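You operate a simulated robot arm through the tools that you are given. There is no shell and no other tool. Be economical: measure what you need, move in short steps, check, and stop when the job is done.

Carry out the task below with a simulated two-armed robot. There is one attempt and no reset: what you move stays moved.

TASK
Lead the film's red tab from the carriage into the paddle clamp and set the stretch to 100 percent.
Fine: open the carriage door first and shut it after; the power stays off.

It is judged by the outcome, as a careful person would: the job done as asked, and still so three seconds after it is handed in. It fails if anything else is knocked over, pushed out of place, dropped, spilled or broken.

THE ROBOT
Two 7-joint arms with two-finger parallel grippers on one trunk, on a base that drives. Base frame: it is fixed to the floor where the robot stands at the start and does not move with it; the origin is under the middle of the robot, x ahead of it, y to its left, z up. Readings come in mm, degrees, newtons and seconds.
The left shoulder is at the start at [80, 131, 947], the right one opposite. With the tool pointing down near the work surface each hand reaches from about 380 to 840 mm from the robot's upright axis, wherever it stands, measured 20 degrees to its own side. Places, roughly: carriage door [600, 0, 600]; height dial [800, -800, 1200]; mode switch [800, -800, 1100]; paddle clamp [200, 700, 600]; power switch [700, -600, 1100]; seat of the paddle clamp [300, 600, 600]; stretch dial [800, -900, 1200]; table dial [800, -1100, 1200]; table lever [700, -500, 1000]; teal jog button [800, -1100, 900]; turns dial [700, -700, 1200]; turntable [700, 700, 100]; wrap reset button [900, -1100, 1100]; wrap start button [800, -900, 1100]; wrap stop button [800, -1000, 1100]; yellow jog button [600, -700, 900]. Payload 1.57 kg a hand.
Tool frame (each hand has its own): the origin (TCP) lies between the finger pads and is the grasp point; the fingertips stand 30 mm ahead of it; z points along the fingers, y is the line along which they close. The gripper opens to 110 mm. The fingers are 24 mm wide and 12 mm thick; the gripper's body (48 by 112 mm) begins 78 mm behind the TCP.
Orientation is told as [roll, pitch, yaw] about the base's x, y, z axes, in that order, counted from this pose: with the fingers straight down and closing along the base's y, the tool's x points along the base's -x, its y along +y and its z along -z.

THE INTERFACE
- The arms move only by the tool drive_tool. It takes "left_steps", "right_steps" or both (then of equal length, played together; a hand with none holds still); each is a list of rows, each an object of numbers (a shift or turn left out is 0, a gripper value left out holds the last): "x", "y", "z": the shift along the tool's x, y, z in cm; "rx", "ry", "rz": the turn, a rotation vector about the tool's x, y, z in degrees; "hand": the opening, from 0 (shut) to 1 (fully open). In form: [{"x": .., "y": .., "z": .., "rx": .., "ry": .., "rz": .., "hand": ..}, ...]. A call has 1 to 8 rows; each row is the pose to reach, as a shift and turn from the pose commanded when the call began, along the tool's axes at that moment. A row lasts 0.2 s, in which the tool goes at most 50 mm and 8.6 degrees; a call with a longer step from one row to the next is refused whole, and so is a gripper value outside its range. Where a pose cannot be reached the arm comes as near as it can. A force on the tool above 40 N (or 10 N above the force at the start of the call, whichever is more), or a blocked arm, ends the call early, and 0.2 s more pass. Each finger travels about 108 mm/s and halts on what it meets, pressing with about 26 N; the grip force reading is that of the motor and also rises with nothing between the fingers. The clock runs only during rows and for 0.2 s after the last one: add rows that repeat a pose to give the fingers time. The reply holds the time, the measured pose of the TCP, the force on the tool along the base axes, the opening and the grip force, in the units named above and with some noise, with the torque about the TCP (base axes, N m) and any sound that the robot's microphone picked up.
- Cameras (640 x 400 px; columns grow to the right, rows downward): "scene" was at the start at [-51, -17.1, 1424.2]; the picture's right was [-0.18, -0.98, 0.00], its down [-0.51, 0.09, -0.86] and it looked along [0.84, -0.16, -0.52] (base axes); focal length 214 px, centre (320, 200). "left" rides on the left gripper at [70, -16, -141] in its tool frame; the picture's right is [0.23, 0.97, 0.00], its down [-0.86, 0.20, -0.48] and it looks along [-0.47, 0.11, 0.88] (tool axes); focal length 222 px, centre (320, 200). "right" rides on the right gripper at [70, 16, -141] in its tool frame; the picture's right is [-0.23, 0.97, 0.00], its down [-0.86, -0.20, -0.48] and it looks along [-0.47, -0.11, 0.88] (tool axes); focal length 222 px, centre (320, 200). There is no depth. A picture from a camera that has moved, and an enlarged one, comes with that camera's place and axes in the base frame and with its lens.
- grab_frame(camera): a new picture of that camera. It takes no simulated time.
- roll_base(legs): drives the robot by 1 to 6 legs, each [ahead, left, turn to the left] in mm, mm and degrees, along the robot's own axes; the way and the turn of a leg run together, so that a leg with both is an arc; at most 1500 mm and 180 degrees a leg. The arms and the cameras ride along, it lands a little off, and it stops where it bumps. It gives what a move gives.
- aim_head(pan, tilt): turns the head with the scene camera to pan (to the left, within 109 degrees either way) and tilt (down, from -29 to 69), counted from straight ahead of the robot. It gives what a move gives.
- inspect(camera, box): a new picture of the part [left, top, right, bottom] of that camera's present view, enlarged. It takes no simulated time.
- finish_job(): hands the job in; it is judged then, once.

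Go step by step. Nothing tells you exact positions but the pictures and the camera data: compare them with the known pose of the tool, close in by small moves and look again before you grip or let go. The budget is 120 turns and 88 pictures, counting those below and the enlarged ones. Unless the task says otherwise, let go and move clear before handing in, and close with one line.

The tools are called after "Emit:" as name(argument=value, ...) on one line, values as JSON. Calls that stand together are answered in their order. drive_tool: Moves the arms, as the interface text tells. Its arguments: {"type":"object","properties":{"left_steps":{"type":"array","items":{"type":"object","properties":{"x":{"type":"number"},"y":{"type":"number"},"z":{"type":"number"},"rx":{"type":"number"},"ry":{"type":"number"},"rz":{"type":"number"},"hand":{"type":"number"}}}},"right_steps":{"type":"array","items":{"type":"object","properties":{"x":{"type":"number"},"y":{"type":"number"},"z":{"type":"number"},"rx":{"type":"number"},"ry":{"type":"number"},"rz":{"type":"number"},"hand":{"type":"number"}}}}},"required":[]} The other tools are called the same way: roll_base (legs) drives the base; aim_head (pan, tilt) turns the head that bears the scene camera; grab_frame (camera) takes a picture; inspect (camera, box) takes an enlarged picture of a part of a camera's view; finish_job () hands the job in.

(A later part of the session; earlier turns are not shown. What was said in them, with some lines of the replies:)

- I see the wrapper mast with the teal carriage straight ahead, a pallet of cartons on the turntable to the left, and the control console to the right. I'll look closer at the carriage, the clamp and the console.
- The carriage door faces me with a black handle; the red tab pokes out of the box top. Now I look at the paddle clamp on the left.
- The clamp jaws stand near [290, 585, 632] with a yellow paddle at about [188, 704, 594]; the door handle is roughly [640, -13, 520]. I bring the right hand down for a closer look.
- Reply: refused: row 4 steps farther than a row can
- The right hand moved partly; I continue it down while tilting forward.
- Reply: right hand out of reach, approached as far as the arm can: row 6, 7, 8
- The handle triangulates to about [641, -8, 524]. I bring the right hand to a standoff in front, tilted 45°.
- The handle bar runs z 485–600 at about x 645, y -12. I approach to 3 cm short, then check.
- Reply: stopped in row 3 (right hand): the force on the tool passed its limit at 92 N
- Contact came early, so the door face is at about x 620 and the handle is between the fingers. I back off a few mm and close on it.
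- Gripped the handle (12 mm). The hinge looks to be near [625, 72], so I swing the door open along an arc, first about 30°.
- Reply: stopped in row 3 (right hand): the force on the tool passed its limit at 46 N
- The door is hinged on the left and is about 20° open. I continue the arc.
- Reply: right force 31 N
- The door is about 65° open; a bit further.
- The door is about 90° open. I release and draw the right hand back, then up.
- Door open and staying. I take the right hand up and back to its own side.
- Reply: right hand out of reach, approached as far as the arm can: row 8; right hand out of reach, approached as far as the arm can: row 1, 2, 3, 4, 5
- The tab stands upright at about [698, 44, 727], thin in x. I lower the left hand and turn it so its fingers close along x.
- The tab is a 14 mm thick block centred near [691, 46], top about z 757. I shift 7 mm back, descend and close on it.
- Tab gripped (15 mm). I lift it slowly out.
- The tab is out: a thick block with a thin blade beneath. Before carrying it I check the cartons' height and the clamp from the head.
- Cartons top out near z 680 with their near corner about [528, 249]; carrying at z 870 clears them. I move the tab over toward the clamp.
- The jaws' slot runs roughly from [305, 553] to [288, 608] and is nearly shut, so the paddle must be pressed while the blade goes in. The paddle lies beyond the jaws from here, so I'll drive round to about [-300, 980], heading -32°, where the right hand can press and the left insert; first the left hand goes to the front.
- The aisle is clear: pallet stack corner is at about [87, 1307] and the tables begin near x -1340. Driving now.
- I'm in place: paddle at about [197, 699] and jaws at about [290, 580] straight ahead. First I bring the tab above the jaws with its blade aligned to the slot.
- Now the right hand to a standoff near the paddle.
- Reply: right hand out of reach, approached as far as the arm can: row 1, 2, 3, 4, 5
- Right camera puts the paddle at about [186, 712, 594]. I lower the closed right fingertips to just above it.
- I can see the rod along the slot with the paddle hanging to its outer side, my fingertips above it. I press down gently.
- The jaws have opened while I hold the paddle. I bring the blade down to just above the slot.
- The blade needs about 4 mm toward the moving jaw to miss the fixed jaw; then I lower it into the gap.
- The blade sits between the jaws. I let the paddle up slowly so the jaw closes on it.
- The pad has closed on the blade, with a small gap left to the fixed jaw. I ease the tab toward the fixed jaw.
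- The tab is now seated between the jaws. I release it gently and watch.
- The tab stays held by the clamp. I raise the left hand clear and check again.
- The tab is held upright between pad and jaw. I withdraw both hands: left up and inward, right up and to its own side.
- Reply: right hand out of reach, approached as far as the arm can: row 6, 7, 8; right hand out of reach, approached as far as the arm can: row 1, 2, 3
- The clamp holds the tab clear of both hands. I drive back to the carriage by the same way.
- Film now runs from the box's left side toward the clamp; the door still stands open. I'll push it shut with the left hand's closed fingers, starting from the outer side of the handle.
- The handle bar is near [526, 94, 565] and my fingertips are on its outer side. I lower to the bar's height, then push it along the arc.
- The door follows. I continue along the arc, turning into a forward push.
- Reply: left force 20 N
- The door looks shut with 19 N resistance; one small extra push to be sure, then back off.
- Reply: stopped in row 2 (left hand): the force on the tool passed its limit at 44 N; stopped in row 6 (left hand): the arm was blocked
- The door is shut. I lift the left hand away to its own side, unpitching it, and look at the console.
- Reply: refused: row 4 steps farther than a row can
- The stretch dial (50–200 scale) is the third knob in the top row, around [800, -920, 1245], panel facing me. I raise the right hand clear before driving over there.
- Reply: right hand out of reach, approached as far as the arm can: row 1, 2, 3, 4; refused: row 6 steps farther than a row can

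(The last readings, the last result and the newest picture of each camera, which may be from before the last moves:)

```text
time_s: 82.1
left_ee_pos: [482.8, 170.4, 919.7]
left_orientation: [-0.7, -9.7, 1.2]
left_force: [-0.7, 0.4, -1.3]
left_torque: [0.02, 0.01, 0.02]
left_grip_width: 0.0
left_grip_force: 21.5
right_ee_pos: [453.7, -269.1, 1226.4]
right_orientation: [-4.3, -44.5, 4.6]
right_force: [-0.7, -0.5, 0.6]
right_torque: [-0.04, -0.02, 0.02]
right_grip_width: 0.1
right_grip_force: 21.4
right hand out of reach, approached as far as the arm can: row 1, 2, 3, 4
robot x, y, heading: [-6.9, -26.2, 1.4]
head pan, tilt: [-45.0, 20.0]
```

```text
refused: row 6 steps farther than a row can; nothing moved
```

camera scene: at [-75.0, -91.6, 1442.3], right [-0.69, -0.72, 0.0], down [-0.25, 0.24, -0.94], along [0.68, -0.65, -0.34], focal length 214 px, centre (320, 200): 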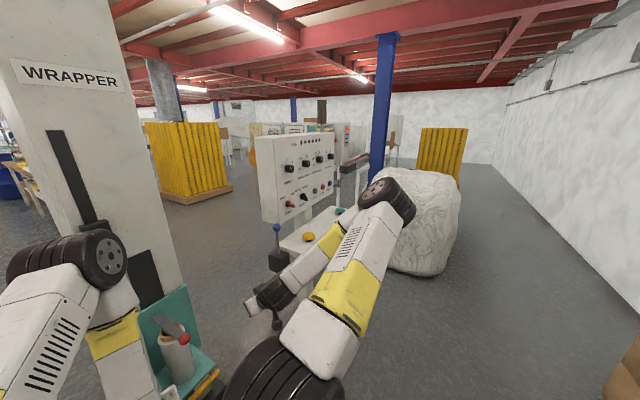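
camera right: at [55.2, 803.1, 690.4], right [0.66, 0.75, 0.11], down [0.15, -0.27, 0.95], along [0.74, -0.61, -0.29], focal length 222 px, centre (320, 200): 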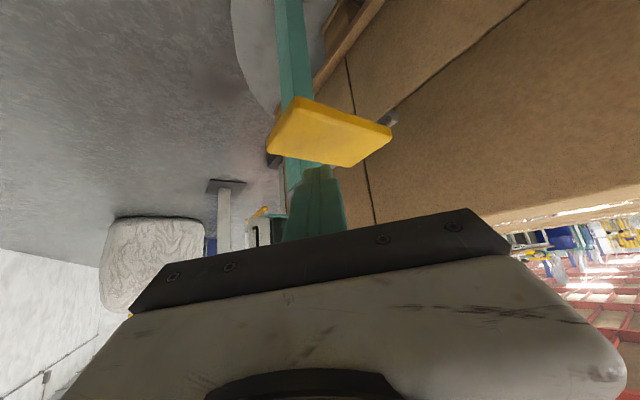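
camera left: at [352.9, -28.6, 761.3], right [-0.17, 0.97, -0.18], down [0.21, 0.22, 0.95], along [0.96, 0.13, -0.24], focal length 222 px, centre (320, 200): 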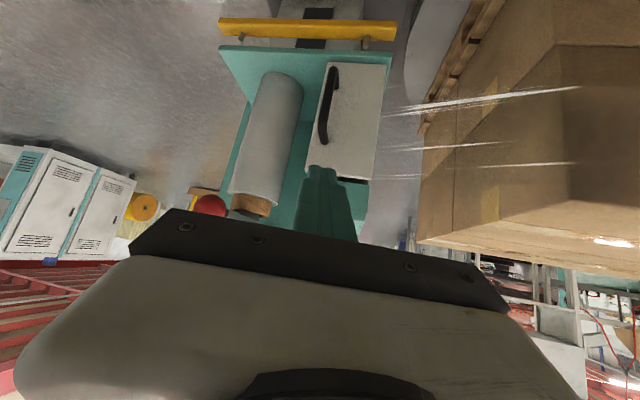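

Emit:
drive_tool(left_steps=[{"x": 0.4, "y": 2.2, "z": -3.8}, {"x": 0.8, "y": 4.5, "z": -7.6}, {"x": 1.2, "y": 6.7, "z": -11.4}, {"x": 1.7, "y": 9, "z": -15.2}, {"x": 2.1, "y": 11.2, "z": -19}, {"x": 2.5, "y": 13.5, "z": -22.8}, {"x": 3, "y": 15.7, "z": -26.6}, {"x": 3.4, "y": 18, "z": -30.4}], right_steps=[{"ry": -6}, {"ry": -12}, {"ry": -18}, {"ry": -24}, {"ry": -30}, {"ry": -36}, {"ry": -41}, {"ry": -45}])

Emit:
roll_base(legs=[[0, -920, 0], [80, 0, 15.6]])

Emit:
aim_head(pan=-10, tilt=15)

Emit:
grab_frame(camera="scene")

```text
time_s: 83.9
left_ee_pos: [395.0, 354.2, 1212.7]
left_orientation: [-0.7, -9.7, 1.1]
left_force: [-0.4, -0.2, -1.0]
left_torque: [0.01, -0.02, 0.04]
left_grip_width: 0.0
left_grip_force: 20.7
right_ee_pos: [499.3, -305.7, 1274.7]
right_orientation: [-84.3, -87.0, 86.1]
right_force: [-0.1, -0.1, 0.4]
right_torque: [0.01, -0.01, 0.02]
right_grip_width: 0.2
right_grip_force: 21.4
right hand out of reach, approached as far as the arm can: row 4, 5, 6, 7, 8
robot x, y, heading: [-6.8, -27.5, 1.4]
head pan, tilt: [-45.0, 20.0]
```

```text
time_s: 89.6
left_ee_pos: [384.8, -466.0, 1211.2]
left_orientation: [-0.6, -9.7, 15.6]
left_force: [0.1, 0.1, 0.1]
left_torque: [0.03, 0.02, 0.01]
left_grip_width: 0.1
left_grip_force: 21.0
right_ee_pos: [650.5, -1077.3, 1275.0]
right_orientation: [-82.8, -87.0, 99.0]
right_force: [-0.4, -0.1, -0.3]
right_torque: [-0.01, 0.01, -0.02]
right_grip_width: 0.0
right_grip_force: 21.2
robot x, y, heading: [92.6, -933.4, 15.8]
head pan, tilt: [-45.0, 20.0]
```

```text
time_s: 90.6
left_ee_pos: [384.6, -464.1, 1211.6]
left_orientation: [-0.8, -9.7, 15.6]
left_force: [-0.2, 0.4, -0.3]
left_torque: [0.0, -0.03, 0.0]
left_grip_width: 0.0
left_grip_force: 21.5
right_ee_pos: [651.8, -1077.2, 1273.9]
right_orientation: [-82.8, -87.0, 98.8]
right_force: [-0.1, -0.3, 0.2]
right_torque: [0.01, -0.02, 0.02]
right_grip_width: 0.0
right_grip_force: 21.2
robot x, y, heading: [91.5, -928.4, 15.9]
head pan, tilt: [-10.0, 15.0]
```

```text
23 pictures are left
camera scene: at [49.7, -961.1, 1450.3], right [0.1, -0.99, 0.0], down [-0.26, -0.03, -0.97], along [0.96, 0.1, -0.26], focal length 214 px, centre (320, 200)
```

scene: 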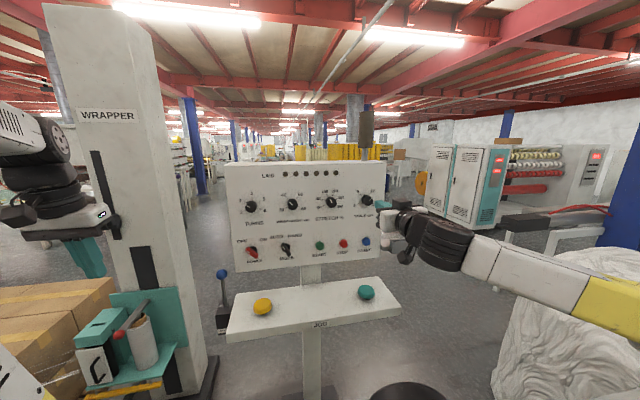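

Emit:
inspect(camera="scene", box=[280, 165, 400, 255])

Emit:
grab_frame(camera="right")

```text
4.44 times, centred on (340, 210) of scene
camera zoom: at [49.7, -961.1, 1450.3], right [0.1, -0.99, 0.0], down [-0.26, -0.03, -0.97], along [0.96, 0.1, -0.26], focal length 953 px, centre (231, 156)
```

zoom: 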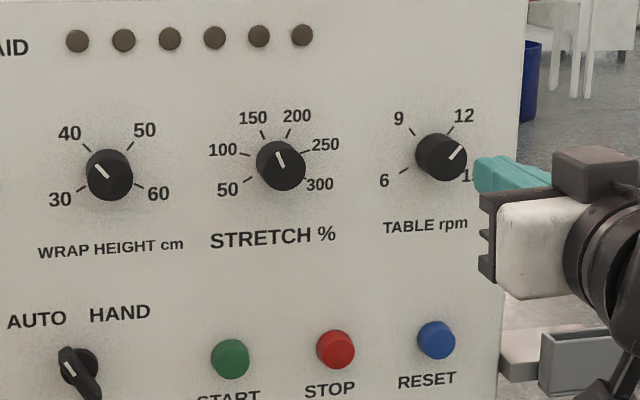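

```text
21 pictures are left
camera right: at [512.8, -1104.5, 1204.7], right [-0.27, 0.95, 0.18], down [-0.41, -0.28, 0.87], along [0.87, 0.16, 0.47], focal length 222 px, centre (320, 200)
```

right: 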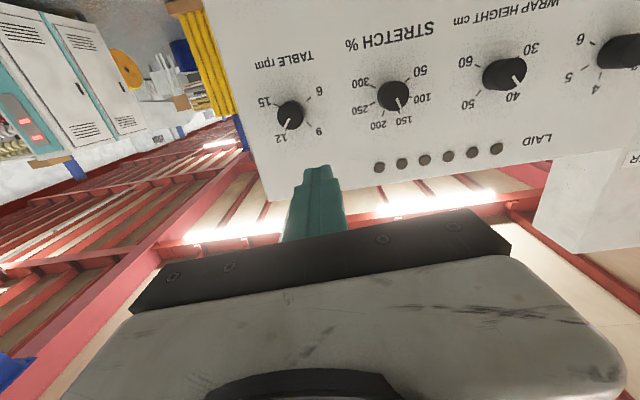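

The stretch dial now points at 150; its knob is about [806, -923, 1241], panel heading about 20°. 100 is 48° counter-clockwise from 150. I bring the open right gripper in line, 8 cm short.

Emit:
drive_tool(right_steps=[{"x": 0.7, "y": 2.5, "z": 1.5, "rx": -1, "hand": 0.65}, {"x": 1.4, "y": 5, "z": 3.5, "rx": -2}, {"x": 2, "y": 7.5, "z": 6, "rx": -3}, {"x": 2.5, "y": 9.5, "z": 9, "rx": -4}, {"x": 2.7, "y": 10.2, "z": 11.1, "rx": -4}])

Emit:
grab_frame(camera="right")

Emit:
inspect(camera="scene", box=[280, 165, 400, 255])

```text
time_s: 91.8
left_ee_pos: [385.8, -464.9, 1211.0]
left_orientation: [-0.7, -9.7, 15.7]
left_force: [0.2, -0.1, 0.1]
left_torque: [0.04, -0.01, -0.01]
left_grip_width: 0.1
left_grip_force: 21.0
right_ee_pos: [730.9, -949.6, 1241.5]
right_orientation: [-78.9, -86.9, 99.1]
right_force: [0.5, -0.2, 0.5]
right_torque: [0.02, -0.01, 0.01]
right_grip_width: 71.5
right_grip_force: 0.1
right hand out of reach, approached as far as the arm can: row 1
robot x, y, heading: [91.6, -929.6, 16.0]
head pan, tilt: [-10.0, 15.0]
```

```text
20 pictures are left
camera right: at [593.7, -987.1, 1172.4], right [-0.34, 0.93, 0.18], down [-0.39, -0.31, 0.87], along [0.86, 0.22, 0.46], focal length 222 px, centre (320, 200)
```

right: 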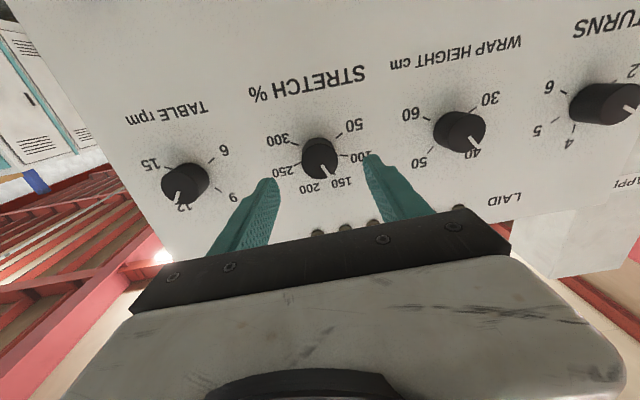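

```text
4.44 times, centred on (340, 210) of scene
camera zoom: at [49.5, -961.1, 1450.3], right [0.1, -0.99, 0.0], down [-0.26, -0.03, -0.97], along [0.96, 0.1, -0.26], focal length 953 px, centre (231, 156)
```

zoom: 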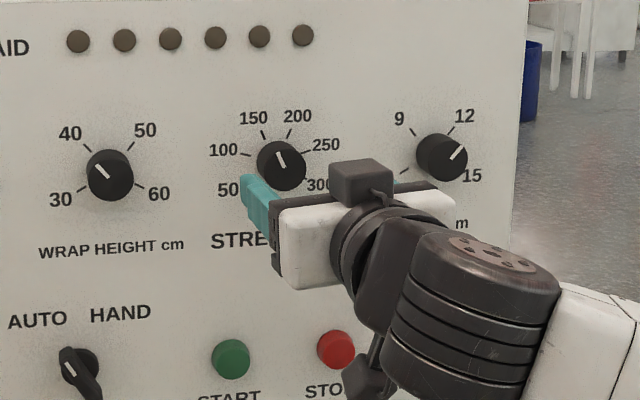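

Well aligned. I advance about 6.8 cm and close gently on the knob.

Emit:
drive_tool(right_steps=[{"z": 2.5}, {"z": 4.5}, {"z": 6}, {"z": 6.8}])

Emit:
grab_frame(camera="right")

```text
time_s: 92.8
left_ee_pos: [384.1, -466.0, 1212.1]
left_orientation: [-0.7, -9.8, 15.6]
left_force: [0.1, 0.7, -0.4]
left_torque: [0.01, 0.01, -0.03]
left_grip_width: 0.3
left_grip_force: 21.3
right_ee_pos: [787.2, -929.5, 1239.0]
right_orientation: [-78.4, -87.0, 98.5]
right_force: [-21.6, -7.2, 0.5]
right_torque: [0.07, -0.19, -1.04]
right_grip_width: 71.1
right_grip_force: 0.1
robot x, y, heading: [90.3, -930.7, 15.6]
head pan, tilt: [-10.0, 15.0]
stopped in row 4 (right hand): the force on the tool passed its limit at 53 N (the readings are from after the stop); the commanded pose is now the measured one
```

```text
18 pictures are left
camera right: at [650.5, -966.9, 1170.4], right [-0.34, 0.93, 0.18], down [-0.39, -0.31, 0.87], along [0.86, 0.22, 0.46], focal length 222 px, centre (320, 200)
```

right: 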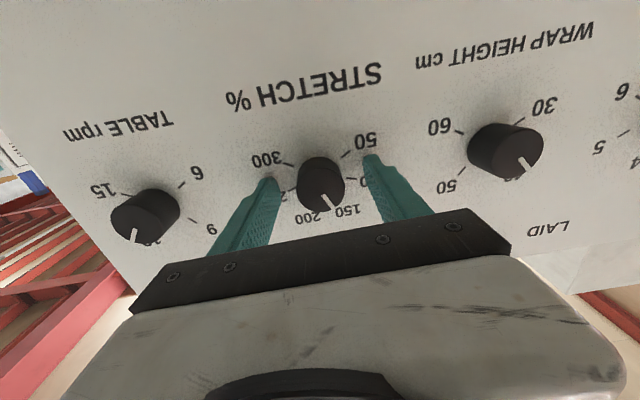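

The fingertips just touched the panel face; I back off 4 mm, trim the yaw, and close on the knob.

Emit:
drive_tool(right_steps=[{"z": -0.4, "rx": 2}, {"z": -0.4, "rx": 2, "hand": 0.5}, {"z": -0.4, "rx": 2, "hand": 0.3}, {"z": -0.4, "rx": 2, "hand": 0.3}])

Emit:
grab_frame(camera="right")

```text
time_s: 93.8
left_ee_pos: [385.7, -464.8, 1211.8]
left_orientation: [-0.9, -9.7, 15.7]
left_force: [0.2, 0.6, -0.2]
left_torque: [0.02, 0.01, -0.01]
left_grip_width: 0.0
left_grip_force: 20.8
right_ee_pos: [785.9, -930.3, 1239.3]
right_orientation: [-77.2, -86.9, 95.4]
right_force: [1.1, 6.4, -0.4]
right_torque: [-0.08, 0.16, -1.01]
right_grip_width: 35.0
right_grip_force: 42.0
robot x, y, heading: [89.8, -932.7, 15.8]
head pan, tilt: [-10.0, 15.0]
```

```text
17 pictures are left
camera right: at [648.3, -962.0, 1169.8], right [-0.3, 0.94, 0.18], down [-0.4, -0.29, 0.87], along [0.87, 0.2, 0.46], focal length 222 px, centre (320, 200)
```

right: 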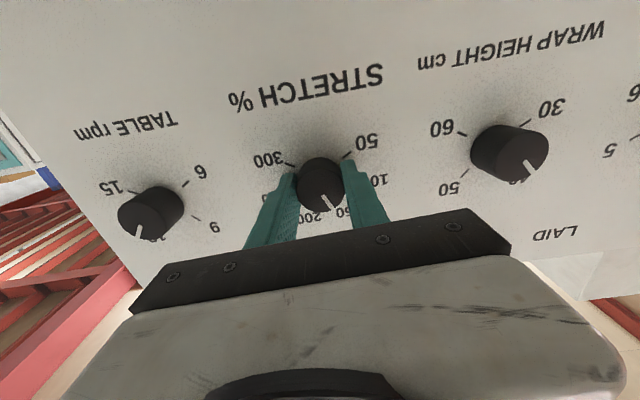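

Knob gripped (35 mm). I turn it counter-clockwise 48° in small steps.

Emit:
drive_tool(right_steps=[{"rz": -8}, {"rz": -16}, {"rz": -24}, {"rz": -32}, {"rz": -40}, {"rz": -48}, {"rz": -48}])

Emit:
grab_frame(camera="right")

```text
time_s: 95.4
left_ee_pos: [384.7, -466.1, 1210.9]
left_orientation: [-0.7, -9.7, 15.6]
left_force: [0.3, -0.2, 0.9]
left_torque: [-0.03, 0.02, -0.01]
left_grip_width: 0.1
left_grip_force: 21.5
right_ee_pos: [786.3, -930.0, 1239.7]
right_orientation: [-89.2, -39.0, 107.5]
right_force: [9.6, 4.5, 5.5]
right_torque: [0.18, -0.58, -1.17]
right_grip_width: 34.6
right_grip_force: 42.3
robot x, y, heading: [89.7, -932.1, 15.6]
head pan, tilt: [-10.0, 15.0]
```

```text
16 pictures are left
camera right: at [666.2, -1016.5, 1183.8], right [-0.25, 0.75, -0.62], down [-0.62, 0.37, 0.7], along [0.75, 0.55, 0.37], focal length 222 px, centre (320, 200)
```

right: 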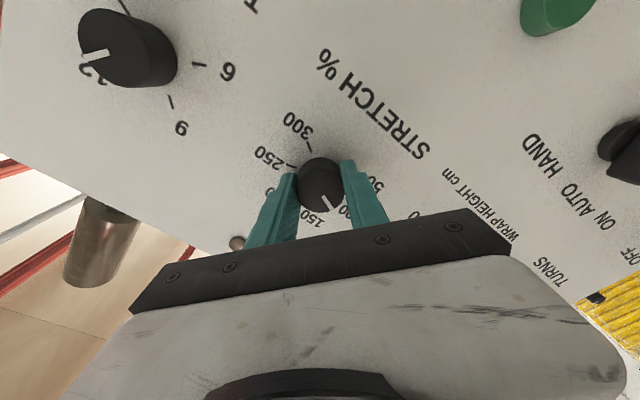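

Emit:
inspect(camera="right", box=[260, 130, 400, 240])

Emit:
inspect(camera="scene", box=[310, 175, 370, 220])

```text
3.64 times, centred on (330, 185) of right
camera zoom: at [666.2, -1016.5, 1183.8], right [-0.25, 0.75, -0.62], down [-0.62, 0.37, 0.7], along [0.75, 0.55, 0.37], focal length 808 px, centre (284, 254)
```

zoom: 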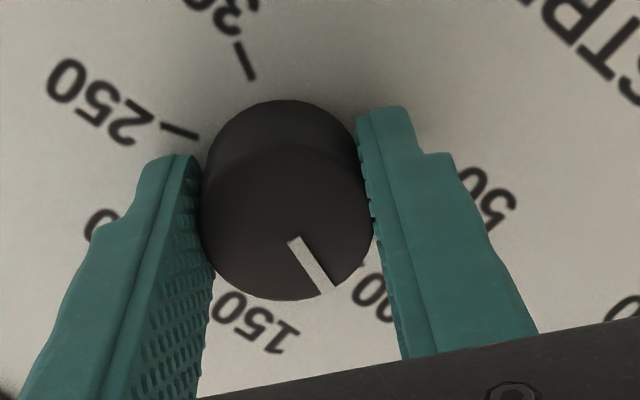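

```text
8.89 times, centred on (340, 198) of scene
camera zoom: at [49.8, -960.8, 1450.3], right [0.1, -0.99, 0.0], down [-0.26, -0.03, -0.97], along [0.96, 0.1, -0.26], focal length 1906 px, centre (142, 222)
```

zoom: 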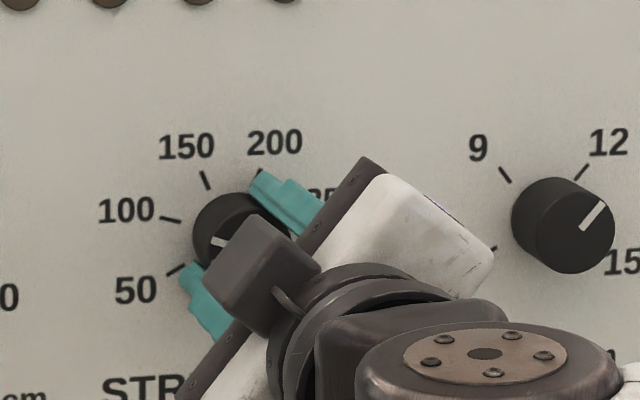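

The pointer looks to be at 100. I release, retreat straight back, and check.

Emit:
drive_tool(right_steps=[{"hand": 0.5}, {"hand": 0.65}, {"hand": 0.65, "z": -2}, {"z": -5}, {"z": -9}, {"z": -13}])

Emit:
inspect(camera="right", box=[220, 90, 440, 240])

Emit:
inspect(camera="scene", box=[280, 175, 370, 235])

```text
time_s: 96.8
left_ee_pos: [384.7, -466.6, 1213.1]
left_orientation: [-0.7, -9.7, 15.6]
left_force: [0.9, 0.1, 0.0]
left_torque: [0.02, -0.01, 0.01]
left_grip_width: 0.2
left_grip_force: 21.3
right_ee_pos: [679.8, -971.3, 1252.7]
right_orientation: [-89.0, -39.0, 107.5]
right_force: [-0.2, 0.2, -0.4]
right_torque: [0.02, -0.01, 0.0]
right_grip_width: 71.5
right_grip_force: 0.1
right hand out of reach, approached as far as the arm can: row 6
robot x, y, heading: [92.1, -930.2, 15.8]
head pan, tilt: [-10.0, 15.0]
```

```text
2.67 times, centred on (330, 165) of right
camera zoom: at [559.5, -1057.3, 1198.2], right [-0.25, 0.75, -0.61], down [-0.61, 0.37, 0.7], along [0.75, 0.55, 0.37], focal length 592 px, centre (293, 293)
```

zoom: 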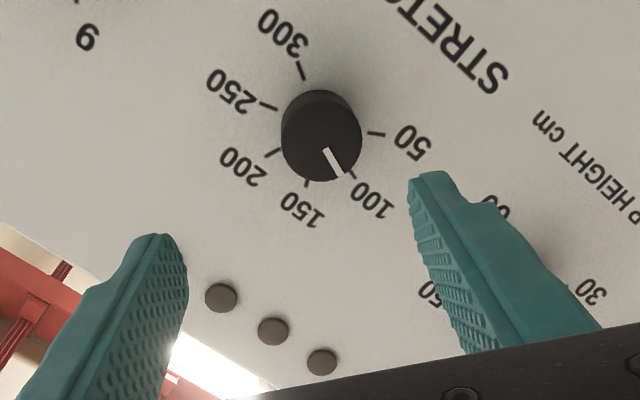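

```text
6.67 times, centred on (325, 205) of scene
camera zoom: at [49.7, -961.0, 1450.3], right [0.1, -0.99, 0.0], down [-0.26, -0.03, -0.97], along [0.96, 0.1, -0.26], focal length 1430 px, centre (287, 167)
```

zoom: 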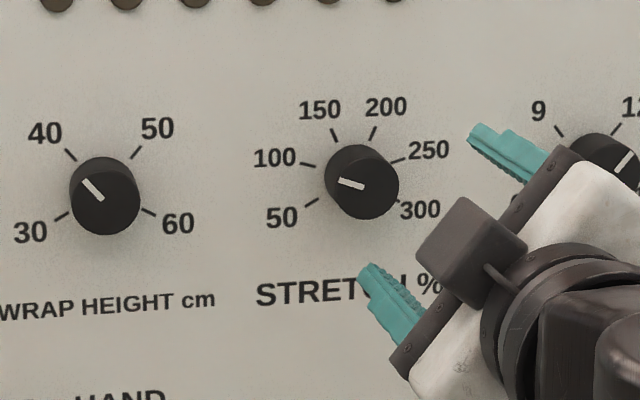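

Emit:
inspect(camera="scene", box=[312, 186, 344, 208])

```text
16.00 times, centred on (328, 197) of scene
camera zoom: at [49.7, -961.0, 1450.3], right [0.1, -0.99, 0.0], down [-0.26, -0.03, -0.97], along [0.96, 0.1, -0.26], focal length 3432 px, centre (192, 248)
```

zoom: 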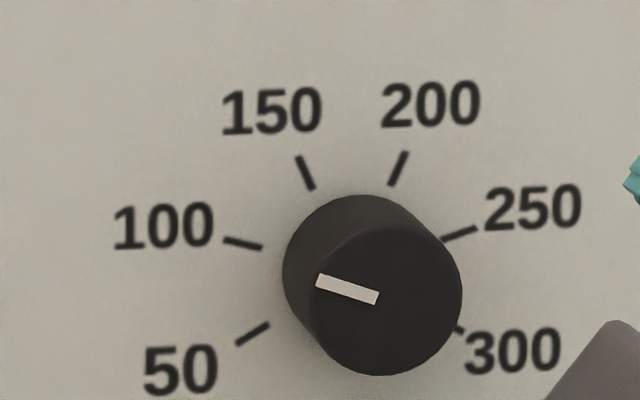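

The pointer reads about 104, roughly 4° short. I re-grip and trim it.

Emit:
drive_tool(right_steps=[{"x": 0.2, "y": 1.3, "z": 2}, {"x": 0.2, "y": 1.3, "z": 5}, {"x": 0.2, "y": 1.3, "z": 8}, {"x": 0.2, "y": 1.3, "z": 10}, {"x": 0.2, "y": 1.3, "z": 11.4}])

Emit:
drive_tool(right_steps=[{"hand": 0.5}, {"hand": 0.3}, {"hand": 0.3}, {"hand": 0.3, "rz": -2.5}, {"rz": -5.5}, {"rz": -5.5}])

Emit:
drive_tool(right_steps=[{"hand": 0.5}, {"hand": 0.65}, {"hand": 0.65, "z": -2}, {"z": -5}, {"z": -9}])

Emit:
inspect(camera="scene", box=[312, 186, 344, 208])

```text
time_s: 98.0
left_ee_pos: [385.6, -465.2, 1211.8]
left_orientation: [-0.7, -9.7, 15.6]
left_force: [0.5, -0.3, -0.8]
left_torque: [0.04, -0.02, -0.02]
left_grip_width: 0.0
left_grip_force: 21.2
right_ee_pos: [785.3, -929.9, 1241.0]
right_orientation: [-89.3, -38.9, 107.6]
right_force: [0.1, 0.6, -0.4]
right_torque: [-0.03, -0.02, -0.04]
right_grip_width: 71.1
right_grip_force: 0.0
robot x, y, heading: [89.7, -931.8, 15.9]
head pan, tilt: [-10.0, 15.0]
```

```text
time_s: 99.4
left_ee_pos: [386.2, -465.9, 1212.2]
left_orientation: [-0.6, -9.7, 15.6]
left_force: [-0.3, 0.8, 1.0]
left_torque: [-0.01, -0.03, 0.02]
left_grip_width: 0.0
left_grip_force: 20.9
right_ee_pos: [785.2, -928.4, 1240.5]
right_orientation: [-89.3, -33.5, 107.7]
right_force: [0.3, -2.1, 2.6]
right_torque: [0.02, -0.09, -0.07]
right_grip_width: 35.8
right_grip_force: 1.8
robot x, y, heading: [94.8, -934.4, 15.9]
head pan, tilt: [-10.0, 15.0]
```

```text
time_s: 100.6
left_ee_pos: [385.1, -465.5, 1210.7]
left_orientation: [-0.6, -9.7, 15.6]
left_force: [0.5, 0.4, 0.3]
left_torque: [-0.04, 0.03, -0.01]
left_grip_width: 0.1
left_grip_force: 21.7
right_ee_pos: [699.2, -957.7, 1239.5]
right_orientation: [-89.2, -33.4, 107.7]
right_force: [0.6, -0.5, 0.2]
right_torque: [-0.02, 0.02, -0.04]
right_grip_width: 71.4
right_grip_force: 0.2
robot x, y, heading: [88.2, -931.8, 16.0]
head pan, tilt: [-10.0, 15.0]
```

```text
16.00 times, centred on (328, 197) of scene
camera zoom: at [49.7, -960.8, 1450.3], right [0.1, -0.99, 0.0], down [-0.26, -0.03, -0.97], along [0.96, 0.1, -0.26], focal length 3432 px, centre (192, 248)
```

zoom: 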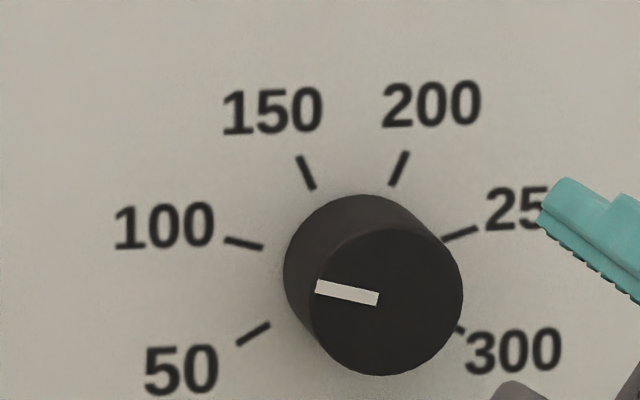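

The pointer now lines up with 100. I back the base off and check the clamp, door and console.

Emit:
roll_base(legs=[[-250, 0, 0]])

Emit:
grab_frame(camera="scene")

Emit:
aim_head(pan=55, tilt=25)

Emit:
grab_frame(camera="scene")

```text
time_s: 102.4
left_ee_pos: [144.3, -533.9, 1211.4]
left_orientation: [-0.7, -9.7, 15.7]
left_force: [-0.6, 0.0, 0.1]
left_torque: [0.01, -0.02, -0.01]
left_grip_width: 0.2
left_grip_force: 21.1
right_ee_pos: [458.5, -1025.7, 1239.7]
right_orientation: [-89.2, -33.5, 107.8]
right_force: [0.7, 0.4, 0.5]
right_torque: [0.01, 0.0, 0.04]
right_grip_width: 71.7
right_grip_force: 0.0
robot x, y, heading: [-152.9, -1001.1, 15.4]
head pan, tilt: [-10.0, 15.0]
```

```text
9 pictures are left
camera scene: at [-191.1, -1029.4, 1450.3], right [0.1, -0.99, 0.0], down [-0.26, -0.03, -0.97], along [0.96, 0.1, -0.26], focal length 214 px, centre (320, 200)
```

scene: 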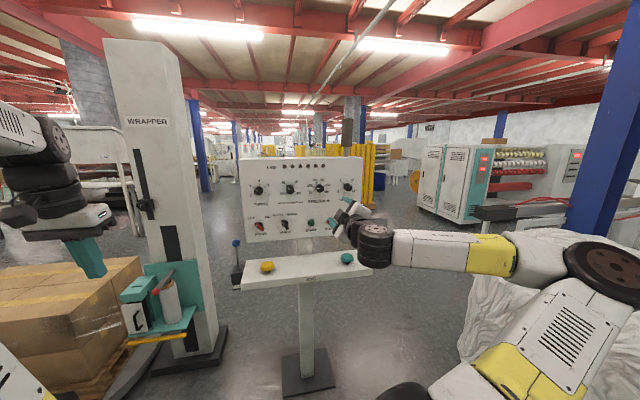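

```text
time_s: 103.8
left_ee_pos: [142.9, -532.8, 1211.1]
left_orientation: [-0.7, -9.7, 15.7]
left_force: [0.2, 1.1, 0.6]
left_torque: [-0.02, -0.01, -0.03]
left_grip_width: 0.0
left_grip_force: 21.3
right_ee_pos: [460.6, -1025.6, 1239.8]
right_orientation: [-89.2, -33.6, 107.7]
right_force: [-0.1, -0.3, 0.0]
right_torque: [-0.01, -0.03, 0.03]
right_grip_width: 71.7
right_grip_force: 0.2
robot x, y, heading: [-154.6, -996.3, 15.6]
head pan, tilt: [55.0, 25.0]
```

```text
8 pictures are left
camera scene: at [-253.9, -952.0, 1434.1], right [0.94, -0.33, 0.0], down [-0.14, -0.4, -0.91], along [0.3, 0.86, -0.42], focal length 214 px, centre (320, 200)
```

scene: 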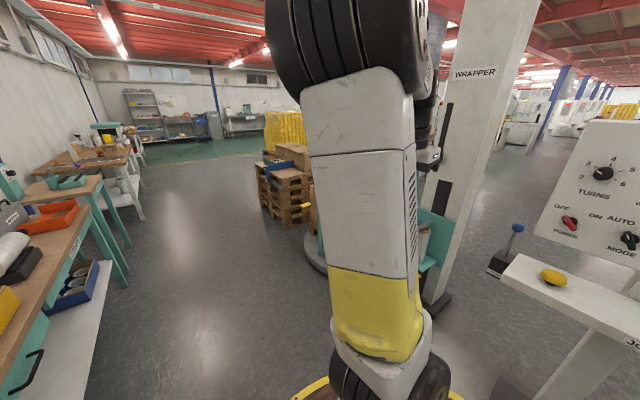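

Power reads OFF. I turn in place a little so the clamp comes into view between the arms.

Emit:
roll_base(legs=[[0, 0, 55]])

Emit:
aim_head(pan=0, tilt=25)

Emit:
grab_frame(camera="scene")

```text
time_s: 106.7
left_ee_pos: [-365.6, -493.6, 1212.2]
left_orientation: [-0.8, -9.8, 70.9]
left_force: [-0.4, 0.4, -0.7]
left_torque: [-0.02, 0.02, 0.02]
left_grip_width: 0.2
left_grip_force: 21.2
right_ee_pos: [218.9, -514.7, 1239.4]
right_orientation: [-89.2, -33.5, 163.1]
right_force: [-0.3, -0.7, 0.0]
right_torque: [-0.03, -0.01, 0.03]
right_grip_width: 71.6
right_grip_force: 0.0
robot x, y, heading: [-151.9, -998.7, 70.8]
head pan, tilt: [55.0, 25.0]
```

```text
time_s: 107.9
left_ee_pos: [-365.4, -491.9, 1211.1]
left_orientation: [-0.8, -9.8, 70.9]
left_force: [0.3, 0.5, -0.6]
left_torque: [-0.02, -0.01, -0.01]
left_grip_width: 0.0
left_grip_force: 21.6
right_ee_pos: [219.0, -513.6, 1238.9]
right_orientation: [-89.2, -33.5, 163.0]
right_force: [-0.2, -0.3, -0.3]
right_torque: [-0.02, 0.01, -0.01]
right_grip_width: 71.3
right_grip_force: 0.0
robot x, y, heading: [-149.8, -1001.0, 71.0]
head pan, tilt: [0.0, 25.0]
```

```text
7 pictures are left
camera scene: at [-165.1, -1045.7, 1434.1], right [0.95, -0.32, 0.0], down [-0.14, -0.4, -0.91], along [0.29, 0.86, -0.42], focal length 214 px, centre (320, 200)
```

scene: 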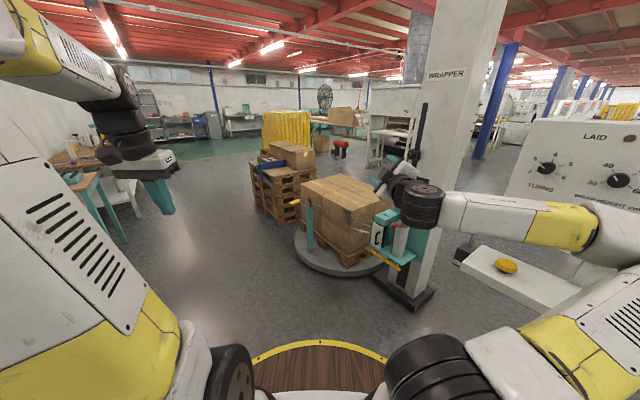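

Emit:
inspect(camera="scene", box=[285, 180, 425, 275])

Emit:
inspect(camera="scene", box=[290, 185, 330, 215])

```text
4.21 times, centred on (355, 228) of scene
camera zoom: at [-165.1, -1045.7, 1434.1], right [0.95, -0.32, 0.0], down [-0.14, -0.4, -0.91], along [0.29, 0.86, -0.42], focal length 903 px, centre (173, 84)
```

zoom: 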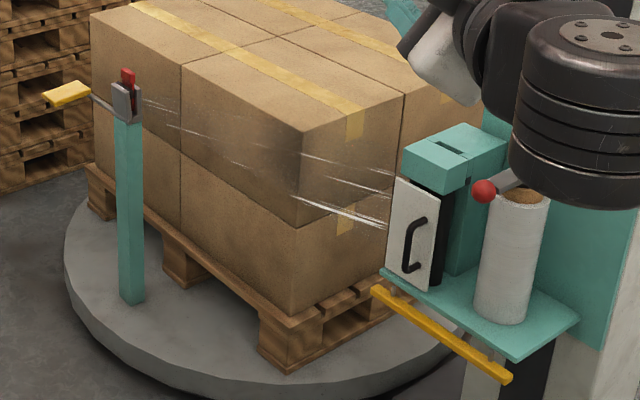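

```text
13.33 times, centred on (310, 200) of scene
camera zoom: at [-165.1, -1045.7, 1434.1], right [0.95, -0.32, 0.0], down [-0.14, -0.4, -0.91], along [0.29, 0.86, -0.42], focal length 2860 px, centre (453, 200)
```

zoom: 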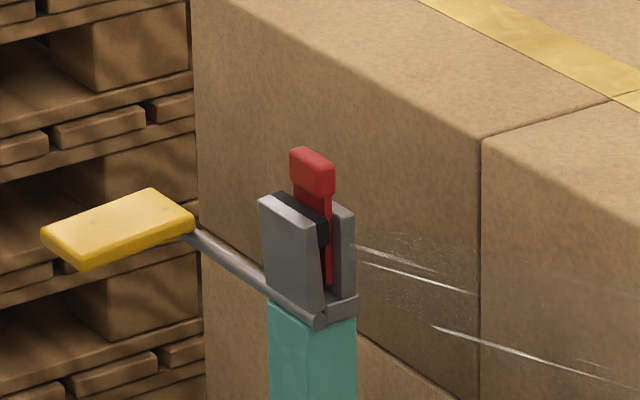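

The tab is firmly in the clamp with film leading from the carriage. One close look at the door to confirm it's fully shut.

Emit:
inspect(camera="scene", box=[362, 205, 412, 252])

```text
8.51 times, centred on (387, 228) of scene
camera zoom: at [-165.1, -1045.7, 1434.1], right [0.95, -0.32, 0.0], down [-0.14, -0.4, -0.91], along [0.29, 0.86, -0.42], focal length 1825 px, centre (-250, -43)
```

zoom: 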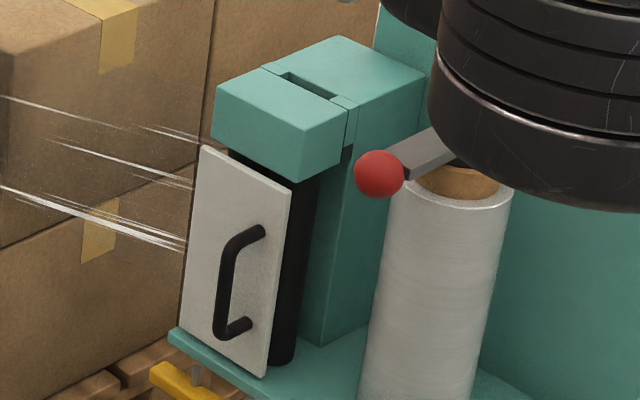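

The tab is gripped in the paddle clamp, the carriage door is shut, the stretch dial is at 100 and the power is OFF. Both hands are clear, so I hand in.

Emit:
finish_job()

```text
The job is handed in.
```

I led the film's red tab from the carriage into the paddle clamp, where it is held, and set the stretch dial to 100 percent. I opened the carriage door first and shut it afterwards, and the power stayed off throughout.
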